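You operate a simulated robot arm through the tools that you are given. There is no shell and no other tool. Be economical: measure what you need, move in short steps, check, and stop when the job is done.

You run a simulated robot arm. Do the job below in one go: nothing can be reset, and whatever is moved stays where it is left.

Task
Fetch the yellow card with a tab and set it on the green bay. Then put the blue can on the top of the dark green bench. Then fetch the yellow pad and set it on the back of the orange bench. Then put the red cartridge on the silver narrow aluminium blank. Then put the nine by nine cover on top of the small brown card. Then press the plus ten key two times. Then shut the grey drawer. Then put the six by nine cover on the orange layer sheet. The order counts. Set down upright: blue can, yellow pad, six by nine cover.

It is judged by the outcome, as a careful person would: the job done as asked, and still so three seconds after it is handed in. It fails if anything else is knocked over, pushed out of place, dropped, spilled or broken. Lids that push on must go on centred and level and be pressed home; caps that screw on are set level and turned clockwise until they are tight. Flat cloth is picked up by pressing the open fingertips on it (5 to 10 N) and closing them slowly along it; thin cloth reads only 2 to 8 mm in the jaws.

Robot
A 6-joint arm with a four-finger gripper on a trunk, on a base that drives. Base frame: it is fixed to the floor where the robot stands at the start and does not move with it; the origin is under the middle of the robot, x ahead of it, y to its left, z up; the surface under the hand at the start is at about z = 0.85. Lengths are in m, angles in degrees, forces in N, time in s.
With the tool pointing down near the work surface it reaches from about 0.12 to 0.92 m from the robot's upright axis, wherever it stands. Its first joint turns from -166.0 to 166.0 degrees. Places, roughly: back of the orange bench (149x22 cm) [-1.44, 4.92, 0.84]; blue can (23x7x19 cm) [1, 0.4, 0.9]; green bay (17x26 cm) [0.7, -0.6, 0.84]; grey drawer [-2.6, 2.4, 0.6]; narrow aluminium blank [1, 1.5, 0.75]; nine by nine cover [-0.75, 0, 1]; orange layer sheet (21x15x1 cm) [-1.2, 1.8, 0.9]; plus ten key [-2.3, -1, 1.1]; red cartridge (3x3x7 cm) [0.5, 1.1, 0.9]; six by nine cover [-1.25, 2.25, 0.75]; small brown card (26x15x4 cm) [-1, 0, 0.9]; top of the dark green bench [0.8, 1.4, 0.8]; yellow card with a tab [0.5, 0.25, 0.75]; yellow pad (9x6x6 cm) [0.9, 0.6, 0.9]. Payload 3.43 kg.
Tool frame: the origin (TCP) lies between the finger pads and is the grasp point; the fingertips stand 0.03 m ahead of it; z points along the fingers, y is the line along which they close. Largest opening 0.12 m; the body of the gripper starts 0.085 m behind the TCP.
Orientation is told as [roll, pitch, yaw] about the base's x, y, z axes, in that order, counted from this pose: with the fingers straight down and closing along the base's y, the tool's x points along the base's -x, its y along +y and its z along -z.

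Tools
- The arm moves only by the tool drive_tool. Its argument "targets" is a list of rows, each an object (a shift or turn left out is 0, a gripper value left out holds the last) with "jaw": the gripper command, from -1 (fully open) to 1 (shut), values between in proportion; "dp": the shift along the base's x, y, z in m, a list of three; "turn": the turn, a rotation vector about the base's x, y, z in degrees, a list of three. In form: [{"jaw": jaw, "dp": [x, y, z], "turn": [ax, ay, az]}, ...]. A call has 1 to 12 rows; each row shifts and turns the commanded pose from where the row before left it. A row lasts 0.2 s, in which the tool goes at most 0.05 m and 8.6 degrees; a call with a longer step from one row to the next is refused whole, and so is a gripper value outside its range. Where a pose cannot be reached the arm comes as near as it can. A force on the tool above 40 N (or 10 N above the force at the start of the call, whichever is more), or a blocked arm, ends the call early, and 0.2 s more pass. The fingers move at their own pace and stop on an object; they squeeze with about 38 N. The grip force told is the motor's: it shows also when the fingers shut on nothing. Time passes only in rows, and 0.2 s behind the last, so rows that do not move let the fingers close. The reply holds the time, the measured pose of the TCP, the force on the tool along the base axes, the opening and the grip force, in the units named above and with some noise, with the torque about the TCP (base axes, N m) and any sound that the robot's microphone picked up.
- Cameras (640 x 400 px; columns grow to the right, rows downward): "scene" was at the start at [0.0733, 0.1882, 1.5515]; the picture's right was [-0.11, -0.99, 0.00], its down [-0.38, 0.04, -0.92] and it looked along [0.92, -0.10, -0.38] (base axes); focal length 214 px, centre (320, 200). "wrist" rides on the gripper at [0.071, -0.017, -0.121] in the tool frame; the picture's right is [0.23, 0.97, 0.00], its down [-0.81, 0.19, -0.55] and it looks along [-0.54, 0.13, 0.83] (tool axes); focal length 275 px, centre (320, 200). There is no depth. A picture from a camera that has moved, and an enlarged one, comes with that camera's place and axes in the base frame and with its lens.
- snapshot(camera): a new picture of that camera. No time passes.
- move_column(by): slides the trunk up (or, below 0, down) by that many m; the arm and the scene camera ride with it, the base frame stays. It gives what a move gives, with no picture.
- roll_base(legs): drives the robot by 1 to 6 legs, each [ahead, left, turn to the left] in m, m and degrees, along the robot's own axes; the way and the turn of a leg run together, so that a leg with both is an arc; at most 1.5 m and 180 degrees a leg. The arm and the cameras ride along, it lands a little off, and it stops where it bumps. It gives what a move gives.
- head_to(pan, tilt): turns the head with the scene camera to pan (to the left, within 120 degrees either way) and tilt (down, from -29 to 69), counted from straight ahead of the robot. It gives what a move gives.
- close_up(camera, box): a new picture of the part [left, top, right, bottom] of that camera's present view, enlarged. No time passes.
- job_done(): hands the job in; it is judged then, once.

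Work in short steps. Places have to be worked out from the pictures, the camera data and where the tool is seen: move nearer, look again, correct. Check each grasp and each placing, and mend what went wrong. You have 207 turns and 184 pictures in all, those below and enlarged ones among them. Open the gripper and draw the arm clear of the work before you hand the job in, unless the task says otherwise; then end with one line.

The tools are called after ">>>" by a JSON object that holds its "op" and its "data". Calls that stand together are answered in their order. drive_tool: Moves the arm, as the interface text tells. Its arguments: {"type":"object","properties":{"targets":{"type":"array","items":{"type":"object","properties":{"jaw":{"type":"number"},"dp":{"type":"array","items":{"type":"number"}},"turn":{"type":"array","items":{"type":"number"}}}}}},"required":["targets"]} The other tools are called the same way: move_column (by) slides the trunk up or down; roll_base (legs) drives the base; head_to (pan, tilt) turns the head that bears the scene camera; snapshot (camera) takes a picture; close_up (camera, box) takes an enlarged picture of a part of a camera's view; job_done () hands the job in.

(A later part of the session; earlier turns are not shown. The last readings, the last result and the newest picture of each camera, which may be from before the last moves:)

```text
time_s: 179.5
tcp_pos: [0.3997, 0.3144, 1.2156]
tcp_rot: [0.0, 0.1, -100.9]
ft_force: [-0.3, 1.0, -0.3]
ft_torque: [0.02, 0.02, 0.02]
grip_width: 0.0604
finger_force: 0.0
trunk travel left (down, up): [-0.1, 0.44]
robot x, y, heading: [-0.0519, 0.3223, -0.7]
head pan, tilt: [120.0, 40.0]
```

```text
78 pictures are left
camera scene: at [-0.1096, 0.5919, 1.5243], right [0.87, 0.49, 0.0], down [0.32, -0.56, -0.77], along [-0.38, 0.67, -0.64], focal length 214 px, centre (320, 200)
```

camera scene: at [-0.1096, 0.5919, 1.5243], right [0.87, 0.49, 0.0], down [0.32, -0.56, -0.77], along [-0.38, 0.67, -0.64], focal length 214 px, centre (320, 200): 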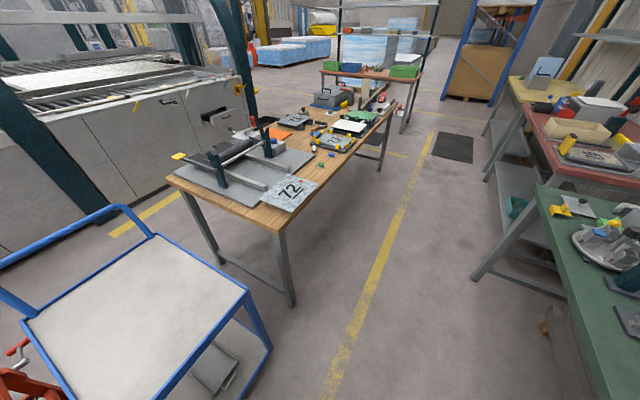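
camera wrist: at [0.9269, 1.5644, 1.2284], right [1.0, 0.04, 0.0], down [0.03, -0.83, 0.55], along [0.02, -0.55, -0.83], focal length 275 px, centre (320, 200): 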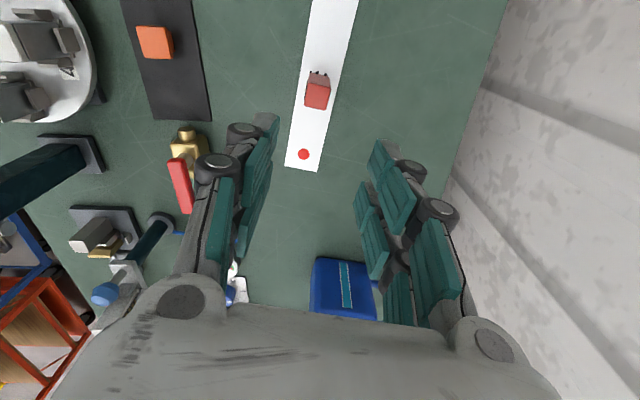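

I turn around to the left to face the wooden bench.

>>> {"op": "roll_base", "data": {"legs": [[0, 0, 90], [0, 0, 90]]}}

>>> {"op": "head_to", "data": {"pan": 40, "tilt": 40}}

>>> {"op": "snapshot", "data": {"camera": "scene"}}

>>> {"op": "snapshot", "data": {"camera": "wrist"}}

```text
time_s: 187.6
tcp_pos: [-0.501, 0.328, 1.2151]
tcp_rot: [0.1, 0.0, 78.9]
ft_force: [0.8, 0.1, -0.5]
ft_torque: [0.01, -0.02, 0.01]
grip_width: 0.0599
finger_force: 0.1
trunk travel left (down, up): [-0.1, 0.44]
robot x, y, heading: [-0.0493, 0.3133, 178.9]
head pan, tilt: [120.0, 40.0]
```

```text
time_s: 189.1
tcp_pos: [-0.5, 0.3261, 1.2162]
tcp_rot: [0.1, 0.1, 78.8]
ft_force: [0.5, -0.2, -0.3]
ft_torque: [0.0, -0.01, 0.03]
grip_width: 0.0599
finger_force: 0.0
trunk travel left (down, up): [-0.1, 0.44]
robot x, y, heading: [-0.0518, 0.3193, 178.8]
head pan, tilt: [40.0, 40.0]
```

```text
77 pictures are left
camera scene: at [-0.0999, 0.0636, 1.5243], right [-0.63, 0.78, 0.0], down [0.5, 0.41, -0.77], along [-0.59, -0.48, -0.64], focal length 214 px, centre (320, 200)
```

scene: 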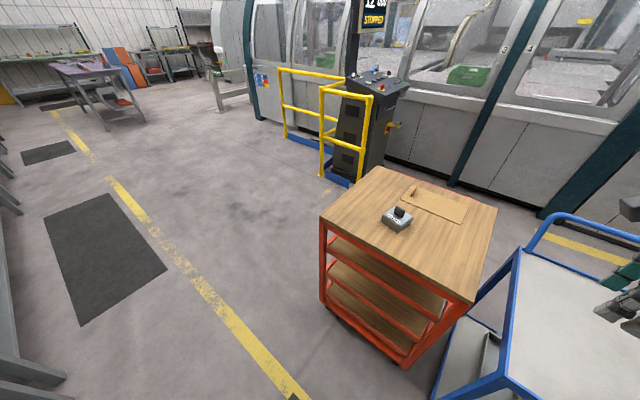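

```text
76 pictures are left
camera wrist: at [-0.4976, 0.2536, 1.3368], right [-1.0, -0.04, 0.0], down [-0.03, 0.83, 0.55], along [-0.02, 0.55, -0.83], focal length 275 px, centre (320, 200)
```

wrist: 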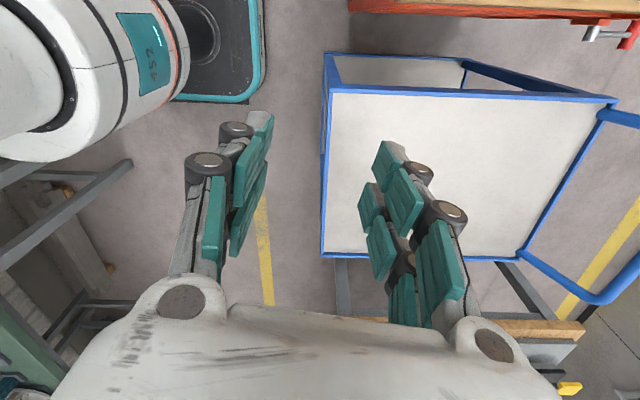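

>>> {"op": "close_up", "data": {"camera": "scene", "box": [310, 160, 510, 310]}}

>>> {"op": "close_up", "data": {"camera": "scene", "box": [320, 50, 440, 170]}}

```text
2.67 times, centred on (410, 235) of scene
camera zoom: at [-0.0999, 0.0636, 1.5243], right [-0.63, 0.78, 0.0], down [0.5, 0.41, -0.77], along [-0.59, -0.48, -0.64], focal length 572 px, centre (80, 107)
```

zoom: 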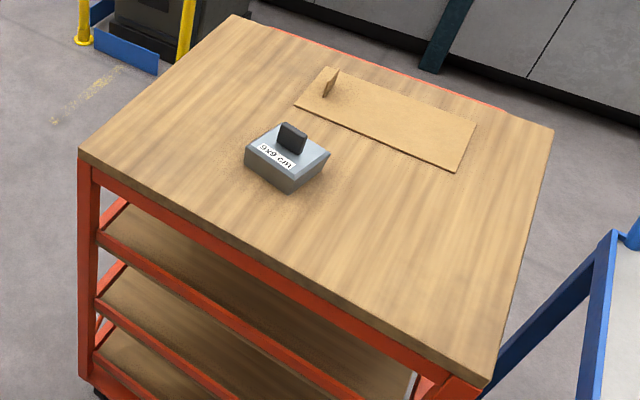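

```text
3.33 times, centred on (380, 110) of scene
camera zoom: at [-0.0999, 0.0636, 1.5243], right [-0.63, 0.78, 0.0], down [0.5, 0.41, -0.77], along [-0.59, -0.48, -0.64], focal length 715 px, centre (120, 500)
```

zoom: 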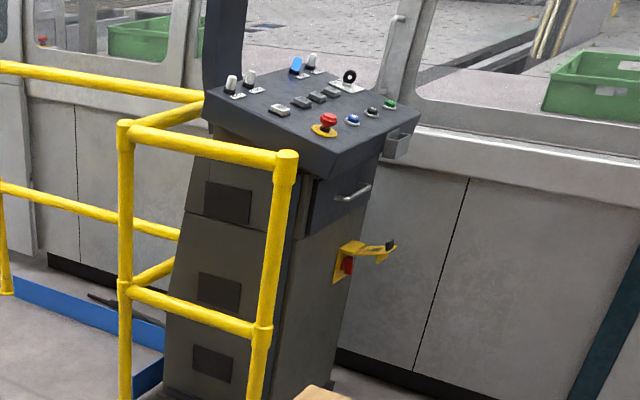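

The 9×9 cover sits near (−0.77, −0.06) on the trolley, the brown card with a flap near (−1.02, 0.01). I drive in front of them.

>>> {"op": "roll_base", "data": {"legs": [[0, 0.35, 0], [0.17, 0, 0]]}}

>>> {"op": "snapshot", "data": {"camera": "wrist"}}

>>> {"op": "snapshot", "data": {"camera": "scene"}}

```text
time_s: 192.4
tcp_pos: [-0.6786, -0.0186, 1.2166]
tcp_rot: [0.1, 0.0, 78.5]
ft_force: [0.1, 0.2, -0.3]
ft_torque: [0.02, 0.03, 0.0]
grip_width: 0.0602
finger_force: 0.1
trunk travel left (down, up): [-0.1, 0.44]
robot x, y, heading: [-0.2289, -0.0311, 178.4]
head pan, tilt: [40.0, 40.0]
```

```text
73 pictures are left
camera wrist: at [-0.6764, -0.0932, 1.3367], right [-1.0, -0.03, 0.0], down [-0.03, 0.83, 0.55], along [-0.02, 0.55, -0.83], focal length 275 px, centre (320, 200)
```

wrist: 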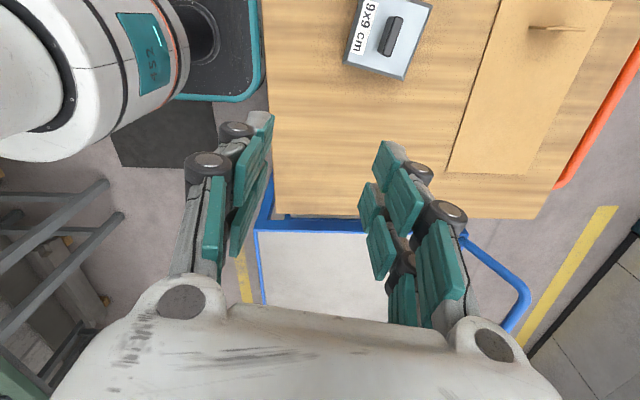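

```text
72 pictures are left
camera scene: at [-0.2798, -0.2858, 1.5243], right [-0.62, 0.78, 0.0], down [0.5, 0.4, -0.77], along [-0.6, -0.48, -0.64], focal length 214 px, centre (320, 200)
```

scene: 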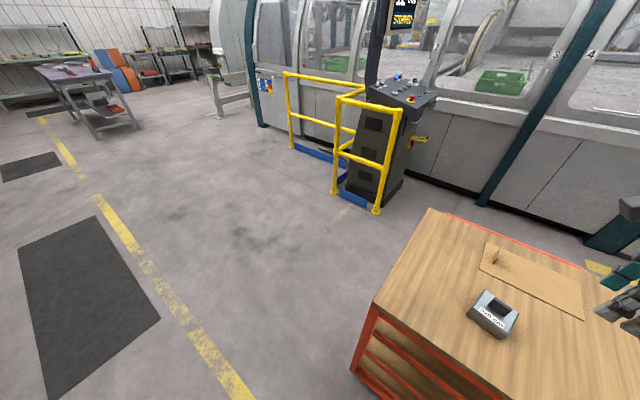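

The cover's black bar handle is at (−0.768, −0.077, 0.94), turned about −17° from y. I move over it with the tool turned to match and come down partway.

>>> {"op": "drive_tool", "data": {"targets": [{"jaw": 0, "dp": [-0.03, -0.02, 0], "turn": [0, 0, -5.5]}, {"dp": [-0.03, -0.02, -0.02]}, {"dp": [-0.03, -0.018, -0.03]}, {"dp": [0, 0, -0.045]}, {"dp": [0, 0, -0.045]}, {}]}}

>>> {"op": "snapshot", "data": {"camera": "wrist"}}

>>> {"op": "close_up", "data": {"camera": "scene", "box": [430, 230, 640, 390]}}

```text
time_s: 193.8
tcp_pos: [-0.7692, -0.0776, 1.075]
tcp_rot: [0.1, 0.1, 73.0]
ft_force: [-0.9, -0.1, 0.3]
ft_torque: [-0.02, -0.02, 0.04]
grip_width: 0.06
finger_force: 0.1
trunk travel left (down, up): [-0.1, 0.44]
robot x, y, heading: [-0.2307, -0.0321, 178.5]
head pan, tilt: [40.0, 40.0]
```

```text
71 pictures are left
camera wrist: at [-0.7738, -0.1516, 1.1958], right [-1.0, 0.06, 0.0], down [0.05, 0.83, 0.55], along [0.03, 0.55, -0.83], focal length 275 px, centre (320, 200)
```

wrist: 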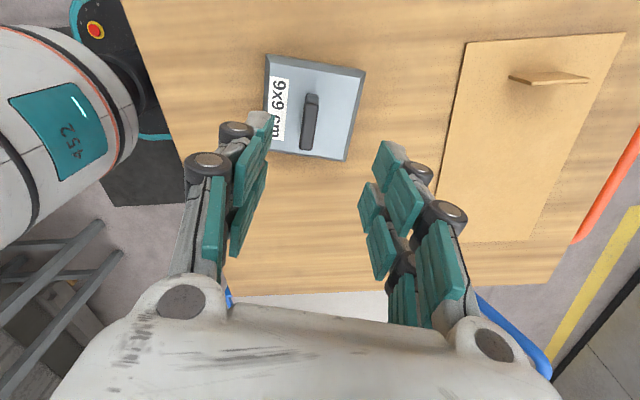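

```text
2.50 times, centred on (535, 310) of scene
camera zoom: at [-0.2801, -0.2859, 1.5243], right [-0.62, 0.78, 0.0], down [0.5, 0.4, -0.77], along [-0.6, -0.48, -0.64], focal length 536 px, centre (-218, -75)
```

zoom: 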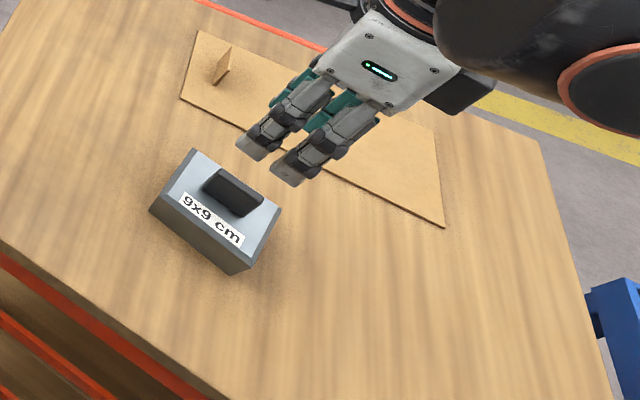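

The handle top is at about (−0.763, −0.078, 0.96). I correct and descend to grip the bar.

>>> {"op": "drive_tool", "data": {"targets": [{"jaw": 0, "dp": [0.006, 0, -0.03], "turn": [0, 0, 2.5]}, {"dp": [0, 0, -0.035]}, {"dp": [0, 0, -0.02]}, {}]}}

>>> {"op": "snapshot", "data": {"camera": "wrist"}}

>>> {"op": "close_up", "data": {"camera": "scene", "box": [450, 230, 610, 370]}}

```text
time_s: 194.8
tcp_pos: [-0.762, -0.0777, 0.992]
tcp_rot: [0.1, 0.1, 75.5]
ft_force: [-0.9, 0.4, 0.3]
ft_torque: [-0.04, 0.01, -0.03]
grip_width: 0.0598
finger_force: 0.1
trunk travel left (down, up): [-0.1, 0.44]
robot x, y, heading: [-0.2312, -0.0297, 178.6]
head pan, tilt: [40.0, 40.0]
```

```text
69 pictures are left
camera wrist: at [-0.764, -0.1524, 1.1127], right [-1.0, 0.02, 0.0], down [0.02, 0.83, 0.55], along [0.01, 0.55, -0.83], focal length 275 px, centre (320, 200)
```

wrist: 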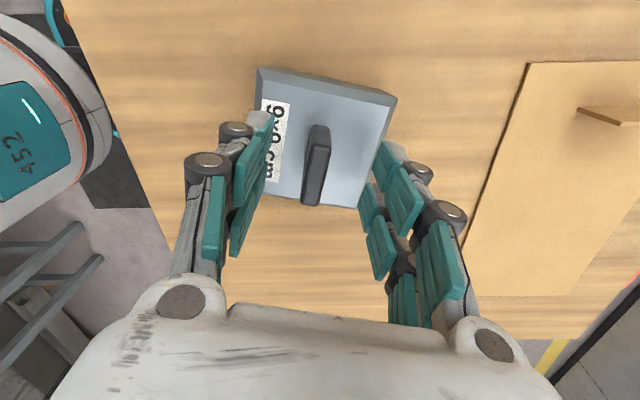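

```text
2.86 times, centred on (530, 300) of scene
camera zoom: at [-0.2797, -0.2858, 1.5243], right [-0.62, 0.78, 0.0], down [0.5, 0.4, -0.77], along [-0.6, -0.48, -0.64], focal length 613 px, centre (-280, -86)
```

zoom: 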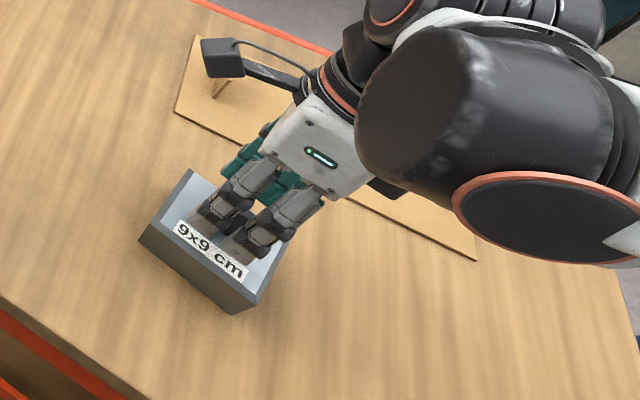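

Centred on the bar. I descend 2 cm carefully and close.

>>> {"op": "drive_tool", "data": {"targets": [{"jaw": 0.2, "dp": [0, 0, -0.01]}, {"dp": [0, 0, -0.006]}, {"dp": [0, 0, -0.004]}, {}]}}

>>> {"op": "drive_tool", "data": {"targets": [{"jaw": 0.4}, {"jaw": 0.6}, {"jaw": 0.8}, {"jaw": 1}, {}]}}

>>> {"op": "snapshot", "data": {"camera": "wrist"}}

```text
time_s: 195.8
tcp_pos: [-0.7629, -0.0783, 0.971]
tcp_rot: [0.1, 0.1, 75.5]
ft_force: [0.1, 0.0, 0.6]
ft_torque: [-0.03, 0.04, 0.0]
grip_width: 0.0478
finger_force: 0.1
trunk travel left (down, up): [-0.1, 0.44]
robot x, y, heading: [-0.2305, -0.031, 178.5]
head pan, tilt: [40.0, 40.0]
```

```text
time_s: 197.0
tcp_pos: [-0.7635, -0.0786, 0.9709]
tcp_rot: [0.0, 0.1, 75.5]
ft_force: [0.8, -0.1, 0.7]
ft_torque: [-0.04, -0.03, 0.03]
grip_width: 0.0116
finger_force: 38.2
trunk travel left (down, up): [-0.1, 0.44]
robot x, y, heading: [-0.2279, -0.0279, 178.9]
head pan, tilt: [40.0, 40.0]
```

```text
67 pictures are left
camera wrist: at [-0.7641, -0.1514, 1.0922], right [-1.0, 0.02, 0.0], down [0.02, 0.83, 0.55], along [0.01, 0.55, -0.83], focal length 275 px, centre (320, 200)
```

wrist: 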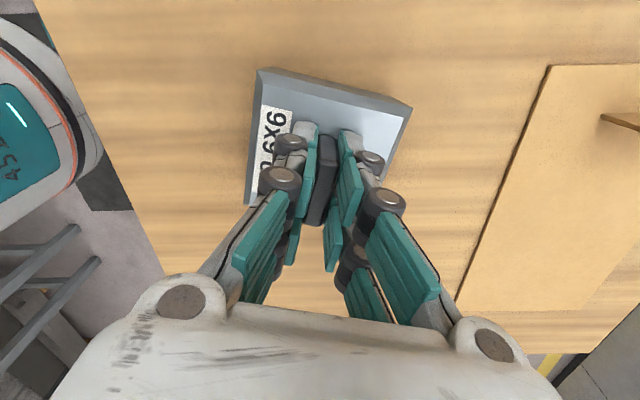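

Gripped the bar (11.6 mm). I lift slowly.

>>> {"op": "drive_tool", "data": {"targets": [{"jaw": 1, "dp": [0, 0, 0.01]}, {"dp": [0, 0, 0.02]}, {"dp": [0, 0, 0.03]}, {"dp": [0, 0, 0.04]}, {}]}}

>>> {"op": "snapshot", "data": {"camera": "wrist"}}

>>> {"op": "close_up", "data": {"camera": "scene", "box": [430, 200, 640, 380]}}

```text
time_s: 198.2
tcp_pos: [-0.762, -0.0793, 1.0708]
tcp_rot: [0.1, 0.1, 75.5]
ft_force: [0.7, 0.1, -1.3]
ft_torque: [-0.01, 0.0, 0.01]
grip_width: 0.0119
finger_force: 37.9
trunk travel left (down, up): [-0.1, 0.44]
robot x, y, heading: [-0.2318, -0.0287, 178.8]
head pan, tilt: [40.0, 40.0]
```

```text
66 pictures are left
camera wrist: at [-0.7636, -0.1525, 1.1916], right [-1.0, 0.02, 0.0], down [0.02, 0.83, 0.55], along [0.01, 0.55, -0.83], focal length 275 px, centre (320, 200)
```

wrist: 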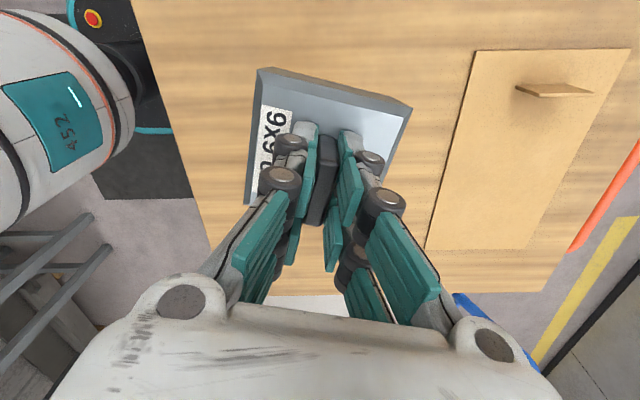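

```text
2.22 times, centred on (535, 290) of scene
camera zoom: at [-0.2793, -0.2858, 1.5243], right [-0.62, 0.78, 0.0], down [0.5, 0.4, -0.77], along [-0.6, -0.48, -0.64], focal length 477 px, centre (-158, 0)
```

zoom: 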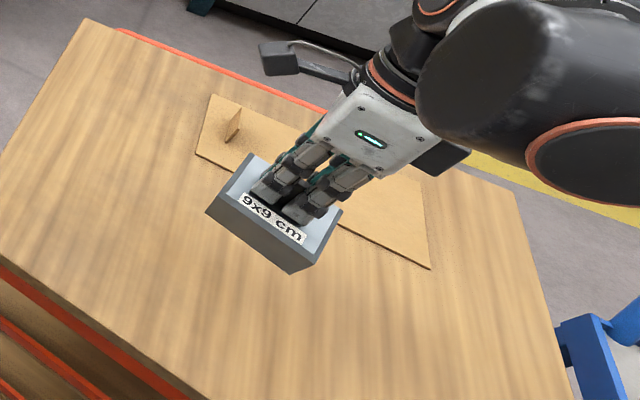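

The cover came up cleanly. The card spans x −1.09…−0.93, y −0.12…0.16 with its flap near y=−0.08; I carry the cover to (−1.01, 0.05), squaring it.

>>> {"op": "drive_tool", "data": {"targets": [{"jaw": 1, "dp": [-0.04, 0.02, 0.01], "turn": [0, 0, 5]}, {"dp": [-0.042, 0.022, 0], "turn": [0, 0, 5]}, {"dp": [-0.042, 0.022, 0], "turn": [0, 0, 4]}, {"dp": [-0.042, 0.022, 0]}, {"dp": [-0.042, 0.022, 0]}, {"dp": [-0.04, 0.021, 0]}, {"dp": [0, 0, -0.03]}, {}]}}

>>> {"op": "snapshot", "data": {"camera": "wrist"}}

>>> {"op": "close_up", "data": {"camera": "scene", "box": [430, 200, 640, 380]}}

```text
time_s: 200.0
tcp_pos: [-1.0085, 0.0515, 1.0498]
tcp_rot: [0.1, 0.0, 89.5]
ft_force: [-1.2, -1.0, -0.8]
ft_torque: [-0.01, 0.0, 0.02]
grip_width: 0.0117
finger_force: 37.5
trunk travel left (down, up): [-0.1, 0.44]
robot x, y, heading: [-0.2277, -0.0307, 178.8]
head pan, tilt: [40.0, 40.0]
```

```text
64 pictures are left
camera wrist: at [-0.9925, -0.0199, 1.1706], right [-0.98, -0.22, 0.0], down [-0.18, 0.81, 0.55], along [-0.12, 0.54, -0.83], focal length 275 px, centre (320, 200)
```

wrist: 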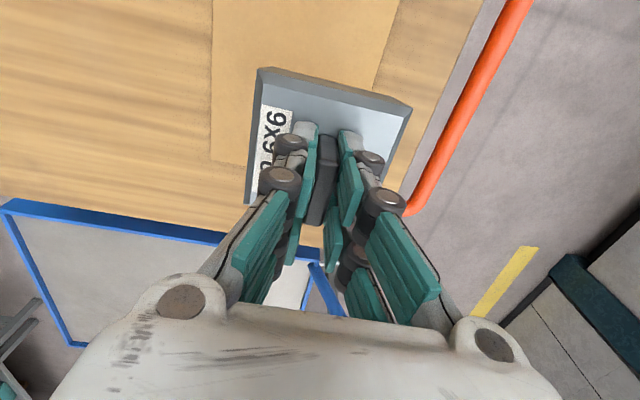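

```text
2.22 times, centred on (535, 290) of scene
camera zoom: at [-0.2798, -0.2859, 1.5243], right [-0.62, 0.78, 0.0], down [0.5, 0.4, -0.77], along [-0.6, -0.48, -0.64], focal length 477 px, centre (-158, 0)
```

zoom: 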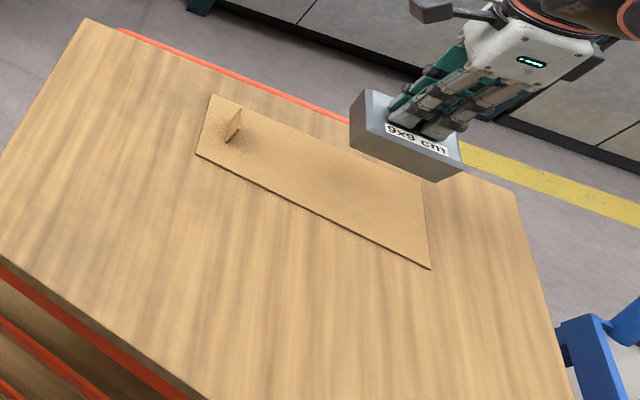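

Triangulating from both cameras, the trolley top is at z≈0.905 and the card centre at about (−0.982, 0.0). I shift the cover to (−0.982, 0.025) and lower a bit.

>>> {"op": "drive_tool", "data": {"targets": [{"jaw": 1, "dp": [0.026, -0.0265, 0]}, {"dp": [0, 0, -0.03]}, {"dp": [0, 0, -0.02]}, {}]}}

>>> {"op": "snapshot", "data": {"camera": "wrist"}}

>>> {"op": "close_up", "data": {"camera": "scene", "box": [430, 200, 640, 380]}}

```text
time_s: 201.0
tcp_pos: [-0.9862, 0.0253, 0.9987]
tcp_rot: [0.0, 0.1, 89.5]
ft_force: [0.1, 0.6, -0.9]
ft_torque: [0.0, 0.01, 0.02]
grip_width: 0.0114
finger_force: 38.1
trunk travel left (down, up): [-0.1, 0.44]
robot x, y, heading: [-0.2293, -0.0307, 178.7]
head pan, tilt: [40.0, 40.0]
```

```text
62 pictures are left
camera wrist: at [-0.9686, -0.0465, 1.1203], right [-0.98, -0.22, 0.0], down [-0.18, 0.81, 0.55], along [-0.12, 0.54, -0.83], focal length 275 px, centre (320, 200)
```

wrist: 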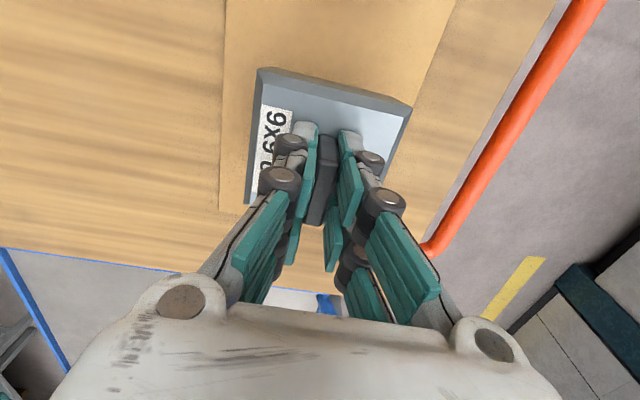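

```text
2.22 times, centred on (535, 290) of scene
camera zoom: at [-0.2797, -0.2858, 1.5243], right [-0.62, 0.78, 0.0], down [0.5, 0.4, -0.77], along [-0.6, -0.48, -0.64], focal length 477 px, centre (-158, 0)
```

zoom: 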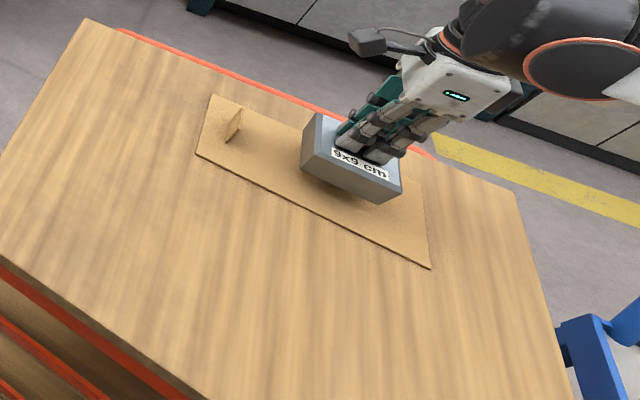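

It's over the card. I lower until contact.

>>> {"op": "drive_tool", "data": {"targets": [{"jaw": 1, "dp": [0, 0, -0.012]}, {"dp": [0, 0, -0.006]}, {"dp": [0, 0, -0.003]}, {"dp": [0, 0, -0.003]}, {}]}}

```text
time_s: 202.2
tcp_pos: [-0.9854, 0.0259, 0.9778]
tcp_rot: [0.2, 0.0, 89.5]
ft_force: [0.5, 0.6, -1.7]
ft_torque: [0.01, 0.02, 0.02]
grip_width: 0.0116
finger_force: 38.2
trunk travel left (down, up): [-0.1, 0.44]
robot x, y, heading: [-0.2292, -0.031, 178.4]
head pan, tilt: [40.0, 40.0]
```

>>> {"op": "drive_tool", "data": {"targets": [{"jaw": 1, "dp": [0, 0, -0.002]}, {"dp": [0, 0, -0.002]}, {"dp": [0, 0, -0.002]}, {}]}}

```text
time_s: 203.3
tcp_pos: [-0.9845, 0.0249, 0.9738]
tcp_rot: [0.3, 0.0, 89.4]
ft_force: [-0.1, 1.0, 19.7]
ft_torque: [-0.06, -0.12, -0.05]
grip_width: 0.0117
finger_force: 37.7
trunk travel left (down, up): [-0.1, 0.44]
robot x, y, heading: [-0.2298, -0.0263, 178.7]
head pan, tilt: [40.0, 40.0]
stopped in row 4: the force on the tool passed its limit at 41 N (the readings are from after the stop); the commanded pose is now the measured one
```

Landed. I relieve, open and lift away.

>>> {"op": "drive_tool", "data": {"targets": [{"jaw": 1, "dp": [0, 0, 0.001]}, {"jaw": 0.6}, {"jaw": 0.3}, {"dp": [0, 0, 0.02]}, {"dp": [0, 0, 0.045]}, {"dp": [0, 0, 0.045]}, {"dp": [0, 0, 0.045]}, {"dp": [0, 0, 0.045]}, {"dp": [0, 0, 0.045]}, {}]}}

>>> {"op": "snapshot", "data": {"camera": "scene"}}

>>> {"op": "close_up", "data": {"camera": "scene", "box": [320, 60, 440, 160]}}

```text
time_s: 205.5
tcp_pos: [-0.9876, 0.0261, 1.2185]
tcp_rot: [0.3, 0.1, 89.5]
ft_force: [0.6, -0.4, 0.0]
ft_torque: [-0.01, -0.01, 0.01]
grip_width: 0.0423
finger_force: 0.0
trunk travel left (down, up): [-0.1, 0.44]
robot x, y, heading: [-0.2317, -0.0304, 178.5]
head pan, tilt: [40.0, 40.0]
```

```text
60 pictures are left
camera scene: at [-0.2796, -0.2858, 1.5243], right [-0.62, 0.78, 0.0], down [0.5, 0.4, -0.77], along [-0.6, -0.48, -0.64], focal length 214 px, centre (320, 200)
```

scene: 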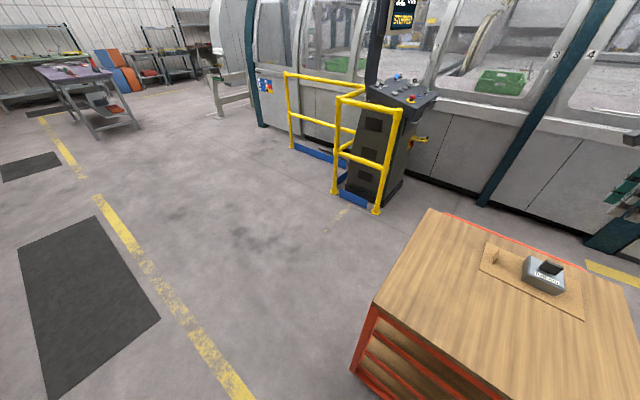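

```text
4.00 times, centred on (380, 110) of scene
camera zoom: at [-0.2796, -0.2858, 1.5243], right [-0.62, 0.78, 0.0], down [0.5, 0.4, -0.77], along [-0.6, -0.48, -0.64], focal length 858 px, centre (80, 560)
```

zoom: 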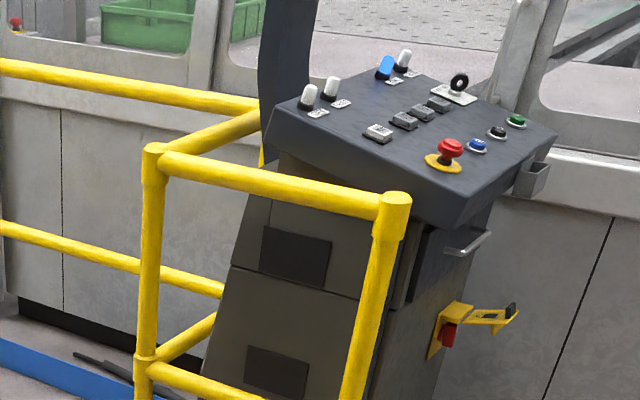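

The cover sits squarely on the card. Next the console: I tuck the arm, then drive round the trolley's far side to reach the console from its open (+y) side.

>>> {"op": "head_to", "data": {"pan": 60, "tilt": 30}}

>>> {"op": "drive_tool", "data": {"targets": [{"jaw": 1, "dp": [0.045, 0, 0]}, {"dp": [0.045, 0, 0]}, {"dp": [0.045, 0, 0]}, {"dp": [0.045, 0, 0]}, {"dp": [0.045, 0, 0]}, {"dp": [0.045, 0, 0]}, {"dp": [0.035, -0.02, 0]}, {}]}}

```text
time_s: 206.3
tcp_pos: [-0.9883, 0.0251, 1.2186]
tcp_rot: [0.2, 0.1, 89.6]
ft_force: [-1.1, 0.9, 0.1]
ft_torque: [-0.02, 0.0, 0.04]
grip_width: 0.0419
finger_force: 0.0
trunk travel left (down, up): [-0.1, 0.44]
robot x, y, heading: [-0.2273, -0.0315, 178.7]
head pan, tilt: [60.0, 30.0]
```

```text
time_s: 208.1
tcp_pos: [-0.6809, 0.0051, 1.2181]
tcp_rot: [0.2, 0.0, 89.5]
ft_force: [1.4, 0.2, 0.4]
ft_torque: [0.01, 0.01, -0.02]
grip_width: 0.0
finger_force: 33.5
trunk travel left (down, up): [-0.1, 0.44]
robot x, y, heading: [-0.2282, -0.0326, 178.7]
head pan, tilt: [60.0, 30.0]
```

>>> {"op": "roll_base", "data": {"legs": [[-0.1, 0, 0], [0, 0.8, 0], [1.38, 0, 0], [0, -0.68, 0], [0, 0, 90]]}}

>>> {"op": "head_to", "data": {"pan": 40, "tilt": 30}}

>>> {"op": "snapshot", "data": {"camera": "scene"}}

```text
time_s: 226.9
tcp_pos: [-1.567, -0.5696, 1.2181]
tcp_rot: [0.2, 0.2, 178.3]
ft_force: [0.8, 0.1, 0.3]
ft_torque: [0.03, 0.0, 0.01]
grip_width: 0.0001
finger_force: 33.2
trunk travel left (down, up): [-0.1, 0.44]
robot x, y, heading: [-1.5229, -0.1189, -92.4]
head pan, tilt: [60.0, 30.0]
```

```text
time_s: 227.7
tcp_pos: [-1.5672, -0.5698, 1.2178]
tcp_rot: [0.3, 0.1, 178.2]
ft_force: [-0.6, 0.1, -0.8]
ft_torque: [-0.01, -0.01, -0.03]
grip_width: 0.0
finger_force: 33.0
trunk travel left (down, up): [-0.1, 0.44]
robot x, y, heading: [-1.5239, -0.1176, -92.6]
head pan, tilt: [40.0, 30.0]
```

```text
58 pictures are left
camera scene: at [-1.2656, -0.1816, 1.5397], right [-0.79, -0.61, 0.0], down [-0.3, 0.4, -0.87], along [0.53, -0.69, -0.5], focal length 214 px, centre (320, 200)
```

scene: 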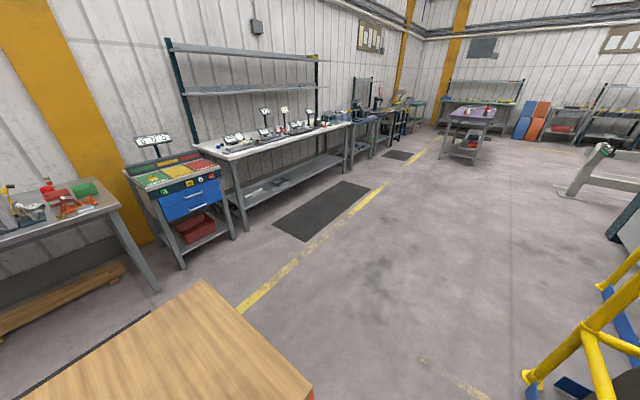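

I slide right (toward −x) to stand in front of the console's open side and use the wrist camera.

>>> {"op": "roll_base", "data": {"legs": [[0, -0.66, 2.5]]}}

>>> {"op": "snapshot", "data": {"camera": "wrist"}}

>>> {"op": "head_to", "data": {"pan": 25, "tilt": 25}}

>>> {"op": "snapshot", "data": {"camera": "scene"}}

```text
time_s: 231.3
tcp_pos: [-2.1989, -0.5585, 1.2179]
tcp_rot: [0.3, 0.2, -178.8]
ft_force: [-0.8, 0.3, -0.7]
ft_torque: [0.0, 0.0, 0.01]
grip_width: 0.0001
finger_force: 33.1
trunk travel left (down, up): [-0.1, 0.44]
robot x, y, heading: [-2.1778, -0.1078, -89.8]
head pan, tilt: [40.0, 30.0]
```

```text
57 pictures are left
camera wrist: at [-2.1278, -0.5404, 1.3384], right [0.25, -0.97, 0.0], down [-0.81, -0.21, 0.55], along [-0.53, -0.14, -0.83], focal length 275 px, centre (320, 200)
```

wrist: 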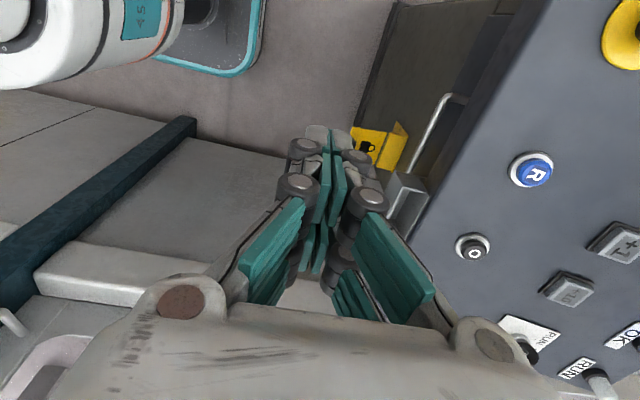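

```text
time_s: 232.1
tcp_pos: [-2.1991, -0.5574, 1.2183]
tcp_rot: [0.1, 0.1, -178.9]
ft_force: [-0.1, 0.2, 0.3]
ft_torque: [0.03, 0.0, 0.01]
grip_width: 0.0
finger_force: 33.3
trunk travel left (down, up): [-0.1, 0.44]
robot x, y, heading: [-2.1768, -0.1057, -89.7]
head pan, tilt: [25.0, 25.0]
```

```text
56 pictures are left
camera scene: at [-1.9306, -0.1667, 1.5446], right [-0.87, -0.49, 0.0], down [-0.22, 0.39, -0.89], along [0.44, -0.78, -0.45], focal length 214 px, centre (320, 200)
```

scene: 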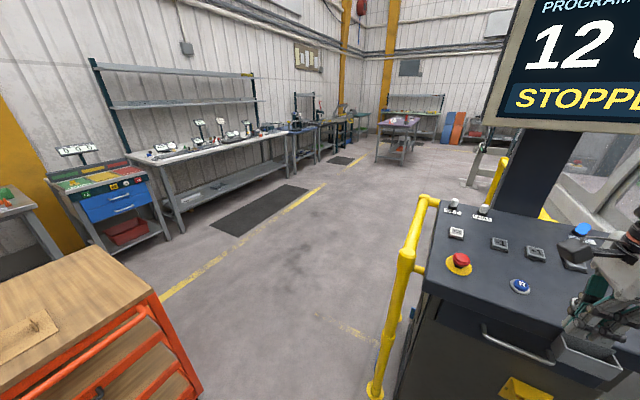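

I zoom on the keys.

>>> {"op": "close_up", "data": {"camera": "scene", "box": [430, 190, 630, 310]}}

>>> {"op": "close_up", "data": {"camera": "wrist", "box": [440, 130, 640, 400]}}

```text
3.20 times, centred on (530, 250) of scene
camera zoom: at [-1.9306, -0.1667, 1.5446], right [-0.87, -0.49, 0.0], down [-0.22, 0.39, -0.89], along [0.44, -0.78, -0.45], focal length 686 px, centre (-352, 40)
```

zoom: 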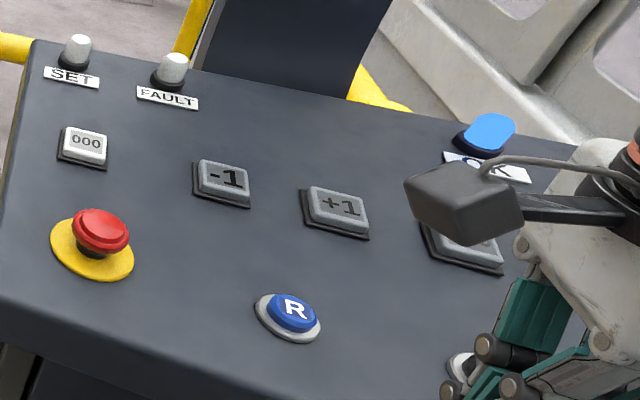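

```text
1.48 times, centred on (540, 265) of wrist
camera zoom: at [-2.1277, -0.5399, 1.3383], right [0.25, -0.97, 0.0], down [-0.81, -0.21, 0.55], along [-0.53, -0.14, -0.83], focal length 408 px, centre (-6, 104)
```

zoom: 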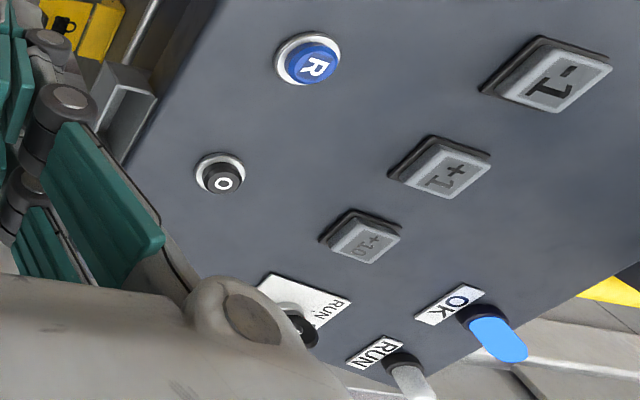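

The "+10" key is found at roughly (−2.34, −0.94, 1.1). For a better baseline I raise and move the tool closer for a second view.

>>> {"op": "drive_tool", "data": {"targets": [{"jaw": 1, "dp": [0, 0, 0.045]}, {"dp": [0, 0, 0.045]}, {"dp": [-0.01, -0.04, 0.02]}, {"dp": [-0.015, -0.045, 0]}, {"dp": [-0.015, -0.045, 0]}, {"dp": [-0.015, -0.045, 0]}, {"dp": [0, -0.045, 0]}, {}]}}

>>> {"op": "snapshot", "data": {"camera": "wrist"}}

>>> {"op": "snapshot", "data": {"camera": "scene"}}

```text
time_s: 233.9
tcp_pos: [-2.2538, -0.7794, 1.3274]
tcp_rot: [0.2, 0.0, -178.8]
ft_force: [0.2, 0.6, -0.8]
ft_torque: [0.02, 0.0, -0.01]
grip_width: 0.0003
finger_force: 33.3
trunk travel left (down, up): [-0.1, 0.44]
robot x, y, heading: [-2.178, -0.1053, -89.8]
head pan, tilt: [25.0, 25.0]
```

```text
53 pictures are left
camera wrist: at [-2.183, -0.761, 1.4484], right [0.25, -0.97, 0.0], down [-0.81, -0.21, 0.55], along [-0.53, -0.14, -0.83], focal length 275 px, centre (320, 200)
```

wrist: 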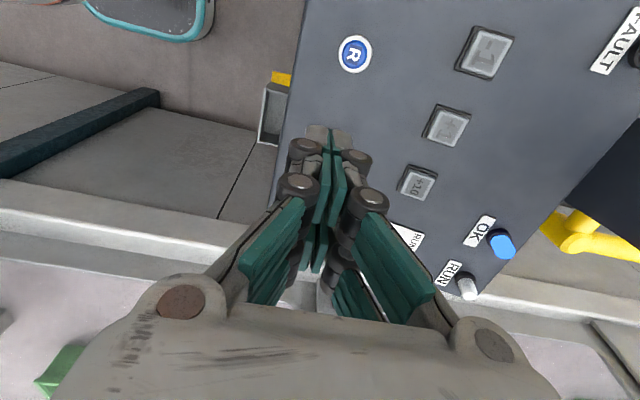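

```text
52 pictures are left
camera scene: at [-1.9363, -0.1709, 1.5476], right [-0.9, -0.43, 0.0], down [-0.18, 0.38, -0.91], along [0.39, -0.82, -0.42], focal length 214 px, centre (320, 200)
```

scene: 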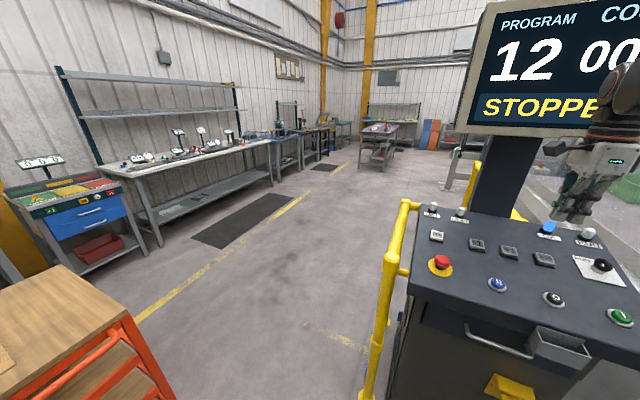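

Triangulation gives the key top at (−2.349, −0.96, 1.087). I move the closed fingers above it and look again.

>>> {"op": "drive_tool", "data": {"targets": [{"jaw": 1, "dp": [-0.03, -0.035, 0]}, {"dp": [-0.03, -0.035, 0]}, {"dp": [-0.035, -0.035, 0]}, {"dp": [0, -0.04, -0.02]}, {"dp": [0, -0.036, -0.03]}, {"dp": [0, 0, -0.045]}, {"dp": [0, 0, -0.03]}, {}]}}

>>> {"op": "snapshot", "data": {"camera": "wrist"}}

>>> {"op": "close_up", "data": {"camera": "scene", "box": [430, 170, 640, 330]}}

```text
time_s: 235.7
tcp_pos: [-2.3416, -0.913, 1.1849]
tcp_rot: [0.2, 0.1, -178.8]
ft_force: [0.1, 0.0, -0.8]
ft_torque: [0.0, 0.04, 0.0]
grip_width: 0.0001
finger_force: 33.5
out of reach, approached as far as the arm can: row 3, 4, 5
trunk travel left (down, up): [-0.1, 0.44]
robot x, y, heading: [-2.1729, -0.1095, -89.7]
head pan, tilt: [25.0, 25.0]
```

```text
51 pictures are left
camera wrist: at [-2.2703, -0.8948, 1.305], right [0.25, -0.97, 0.0], down [-0.81, -0.21, 0.55], along [-0.53, -0.14, -0.83], focal length 275 px, centre (320, 200)
```

wrist: 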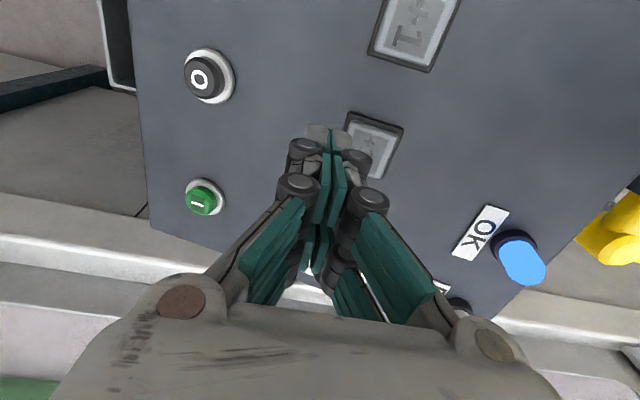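

```text
2.50 times, centred on (535, 250) of scene
camera zoom: at [-1.9365, -0.1705, 1.5477], right [-0.9, -0.43, 0.0], down [-0.18, 0.38, -0.91], along [0.39, -0.82, -0.42], focal length 536 px, centre (-218, 75)
```

zoom: 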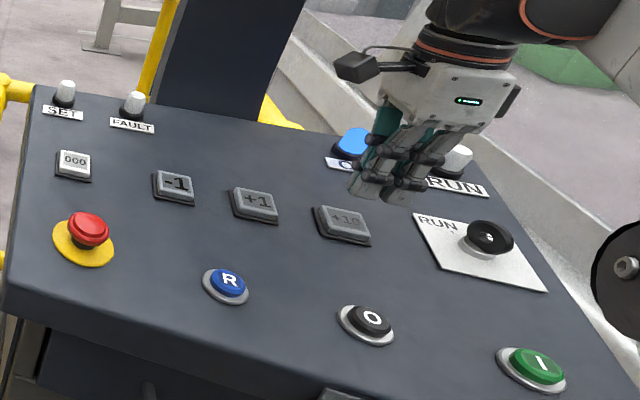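

The key centre reads (−2.340, −0.960) but the arm is at its reach limit. I draw the tool back 10 cm, roll the base 10 cm forward, and check.

>>> {"op": "drive_tool", "data": {"targets": [{"jaw": 1, "dp": [0, 0.04, 0.02]}, {"dp": [0, 0.045, 0]}, {"dp": [0, 0.02, 0]}, {}]}}

>>> {"op": "roll_base", "data": {"legs": [[0.12, 0, 0]]}}

```text
time_s: 236.7
tcp_pos: [-2.3407, -0.8055, 1.2038]
tcp_rot: [0.3, 0.1, -178.8]
ft_force: [0.1, 0.3, 0.3]
ft_torque: [-0.01, -0.01, -0.01]
grip_width: 0.0
finger_force: 33.3
trunk travel left (down, up): [-0.1, 0.44]
robot x, y, heading: [-2.1773, -0.1089, -89.7]
head pan, tilt: [25.0, 25.0]
```

```text
time_s: 238.0
tcp_pos: [-2.3382, -0.9274, 1.2035]
tcp_rot: [0.2, 0.0, -178.7]
ft_force: [0.0, -0.4, -1.0]
ft_torque: [0.04, -0.01, -0.02]
grip_width: 0.0
finger_force: 33.1
trunk travel left (down, up): [-0.1, 0.44]
robot x, y, heading: [-2.1728, -0.2244, -89.6]
head pan, tilt: [25.0, 25.0]
```

Now I move to (−2.341, −0.958), come down to just above the key and look.

>>> {"op": "drive_tool", "data": {"targets": [{"jaw": 1, "dp": [-0.003, -0.03, 0]}, {"dp": [0, 0, -0.035]}, {"dp": [0, 0, -0.025]}, {}]}}

>>> {"op": "snapshot", "data": {"camera": "wrist"}}

>>> {"op": "snapshot", "data": {"camera": "scene"}}

```text
time_s: 239.0
tcp_pos: [-2.3419, -0.9567, 1.1424]
tcp_rot: [0.3, 0.1, -178.6]
ft_force: [-0.4, 0.1, 0.7]
ft_torque: [0.04, 0.0, -0.01]
grip_width: 0.0
finger_force: 33.8
trunk travel left (down, up): [-0.1, 0.44]
robot x, y, heading: [-2.1771, -0.2246, -89.6]
head pan, tilt: [25.0, 25.0]
```

```text
49 pictures are left
camera wrist: at [-2.2708, -0.938, 1.2629], right [0.25, -0.97, 0.0], down [-0.81, -0.21, 0.55], along [-0.53, -0.14, -0.83], focal length 275 px, centre (320, 200)
```

wrist: 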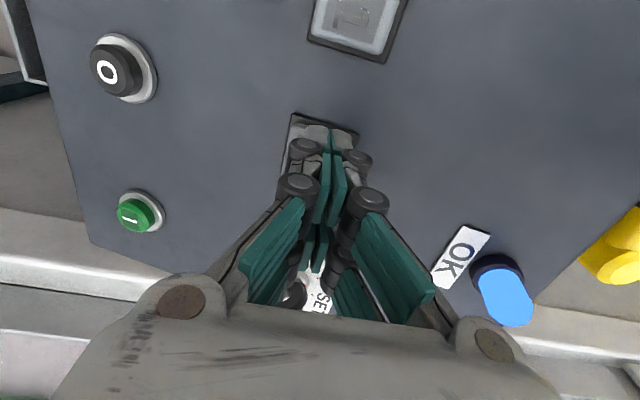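

```text
48 pictures are left
camera scene: at [-1.9355, -0.2906, 1.5477], right [-0.9, -0.43, 0.0], down [-0.18, 0.38, -0.91], along [0.39, -0.82, -0.42], focal length 214 px, centre (320, 200)
```

scene: 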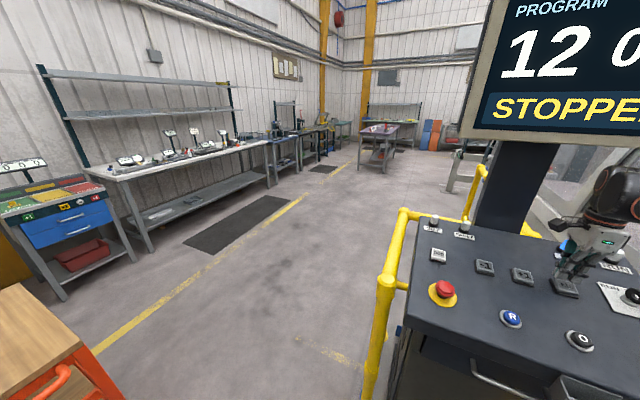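

The fingertips are right over the +10 key. I press down in small steps, watching force and sound, and release.

>>> {"op": "drive_tool", "data": {"targets": [{"jaw": 1, "dp": [0, 0, -0.015]}, {"dp": [0, 0, -0.005]}, {"dp": [0, 0, -0.003]}, {}]}}

```text
time_s: 240.0
tcp_pos: [-2.3413, -0.9563, 1.1214]
tcp_rot: [0.3, -0.1, -178.7]
ft_force: [0.5, 0.5, 5.4]
ft_torque: [-0.06, 0.06, 0.0]
grip_width: 0.0
finger_force: 32.9
trunk travel left (down, up): [-0.1, 0.44]
robot x, y, heading: [-2.1791, -0.2258, -89.4]
head pan, tilt: [25.0, 25.0]
heard: click
```

A click was heard. I release and check the display before the second press.

>>> {"op": "drive_tool", "data": {"targets": [{"jaw": 1, "dp": [0, 0, 0.01]}, {"dp": [0, 0, 0.01]}, {}]}}

>>> {"op": "head_to", "data": {"pan": 10, "tilt": 15}}

>>> {"op": "snapshot", "data": {"camera": "scene"}}

```text
time_s: 240.8
tcp_pos: [-2.3413, -0.9558, 1.1402]
tcp_rot: [0.2, 0.1, -178.8]
ft_force: [0.0, 0.7, -0.2]
ft_torque: [0.01, -0.03, -0.01]
grip_width: 0.0
finger_force: 33.6
trunk travel left (down, up): [-0.1, 0.44]
robot x, y, heading: [-2.1739, -0.2283, -89.6]
head pan, tilt: [25.0, 25.0]
```

```text
time_s: 241.5
tcp_pos: [-2.342, -0.9563, 1.1398]
tcp_rot: [0.0, 0.0, -178.7]
ft_force: [0.0, -0.1, -0.1]
ft_torque: [-0.02, 0.03, -0.02]
grip_width: 0.0002
finger_force: 34.0
trunk travel left (down, up): [-0.1, 0.44]
robot x, y, heading: [-2.1767, -0.2276, -89.7]
head pan, tilt: [10.0, 15.0]
```

```text
47 pictures are left
camera scene: at [-1.9581, -0.2989, 1.5638], right [-0.98, -0.18, 0.0], down [-0.05, 0.26, -0.97], along [0.18, -0.95, -0.26], focal length 214 px, centre (320, 200)
```

scene: 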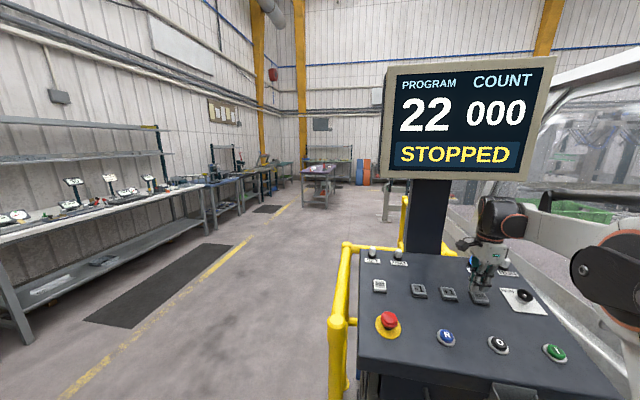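

The program went from 12 to 22: one press counted. I press once more the same way and release.

>>> {"op": "drive_tool", "data": {"targets": [{"jaw": 1, "dp": [0, 0, -0.013]}, {"dp": [0, 0, -0.005]}, {"dp": [0, 0, -0.003]}, {}]}}

>>> {"op": "drive_tool", "data": {"targets": [{"jaw": 1, "dp": [0, 0, 0.015]}, {"dp": [0, 0, 0.03]}, {"dp": [0, 0, 0.03]}, {}]}}

>>> {"op": "close_up", "data": {"camera": "scene", "box": [370, 40, 570, 200]}}

```text
time_s: 242.5
tcp_pos: [-2.3413, -0.9574, 1.1207]
tcp_rot: [0.2, 0.0, -178.7]
ft_force: [-1.2, -1.8, 8.4]
ft_torque: [-0.1, 0.08, -0.01]
grip_width: 0.0003
finger_force: 33.7
trunk travel left (down, up): [-0.1, 0.44]
robot x, y, heading: [-2.175, -0.2243, -89.6]
head pan, tilt: [10.0, 15.0]
heard: click
```

```text
time_s: 243.5
tcp_pos: [-2.3394, -0.9583, 1.1949]
tcp_rot: [0.2, 0.1, -178.7]
ft_force: [0.8, 0.8, -0.4]
ft_torque: [-0.01, -0.02, -0.01]
grip_width: 0.0
finger_force: 33.2
trunk travel left (down, up): [-0.1, 0.44]
robot x, y, heading: [-2.1748, -0.228, -89.5]
head pan, tilt: [10.0, 15.0]
```

```text
2.50 times, centred on (470, 120) of scene
camera zoom: at [-1.9581, -0.2988, 1.5638], right [-0.98, -0.18, 0.0], down [-0.05, 0.25, -0.97], along [0.18, -0.95, -0.26], focal length 536 px, centre (-55, 400)
```

zoom: 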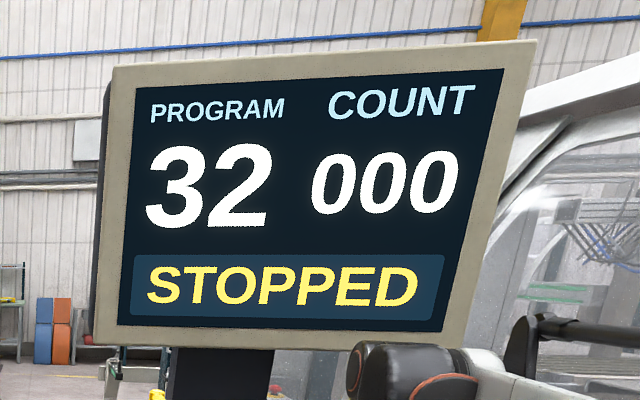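

The display reads 32: both presses counted. Next the grey drawer: I tuck the arm and back away along the machine front.

>>> {"op": "head_to", "data": {"pan": 60, "tilt": 30}}

>>> {"op": "drive_tool", "data": {"targets": [{"jaw": 1, "dp": [0.02, 0.02, 0.03]}, {"dp": [0.02, 0.04, 0]}, {"dp": [0.02, 0.04, 0]}, {"dp": [0.02, 0.04, 0]}, {"dp": [0.02, 0.04, 0]}, {"dp": [0.02, 0.04, 0]}, {"dp": [0.02, 0.04, 0]}, {}]}}

>>> {"op": "roll_base", "data": {"legs": [[-1.2, 0.25, 0], [0, 0, -90], [0, -0.6, 0]]}}

>>> {"op": "head_to", "data": {"pan": 30, "tilt": 35}}

>>> {"op": "snapshot", "data": {"camera": "scene"}}

```text
time_s: 244.7
tcp_pos: [-2.3397, -0.958, 1.1956]
tcp_rot: [0.1, -0.1, -178.8]
ft_force: [0.0, -0.3, 0.2]
ft_torque: [-0.02, 0.0, -0.02]
grip_width: 0.0
finger_force: 33.6
trunk travel left (down, up): [-0.1, 0.44]
robot x, y, heading: [-2.1769, -0.2235, -89.7]
head pan, tilt: [60.0, 30.0]
```

```text
time_s: 246.5
tcp_pos: [-2.1986, -0.6941, 1.2246]
tcp_rot: [0.3, 0.1, -178.7]
ft_force: [-0.7, 0.1, 1.0]
ft_torque: [-0.03, 0.01, -0.01]
grip_width: 0.0
finger_force: 33.2
trunk travel left (down, up): [-0.1, 0.44]
robot x, y, heading: [-2.1747, -0.2322, -89.6]
head pan, tilt: [60.0, 30.0]
```

```text
time_s: 259.7
tcp_pos: [-2.4229, 1.6233, 1.2247]
tcp_rot: [0.1, -0.1, 92.4]
ft_force: [1.0, -0.1, 0.8]
ft_torque: [0.0, -0.02, 0.0]
grip_width: 0.0
finger_force: 33.1
trunk travel left (down, up): [-0.1, 0.44]
robot x, y, heading: [-1.957, 1.6078, -178.4]
head pan, tilt: [60.0, 30.0]
```

```text
time_s: 260.6
tcp_pos: [-2.4222, 1.6243, 1.2246]
tcp_rot: [0.2, 0.0, 92.4]
ft_force: [-0.9, 0.6, 0.3]
ft_torque: [0.01, 0.02, -0.01]
grip_width: 0.0
finger_force: 33.7
trunk travel left (down, up): [-0.1, 0.44]
robot x, y, heading: [-1.9541, 1.6043, -178.4]
head pan, tilt: [30.0, 35.0]
```

```text
45 pictures are left
camera scene: at [-2.0036, 1.3604, 1.5319], right [-0.52, 0.85, 0.0], down [0.49, 0.3, -0.82], along [-0.7, -0.43, -0.57], focal length 214 px, centre (320, 200)
```

scene: 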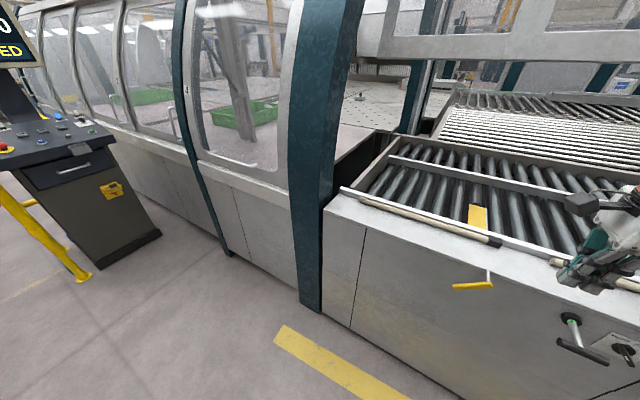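

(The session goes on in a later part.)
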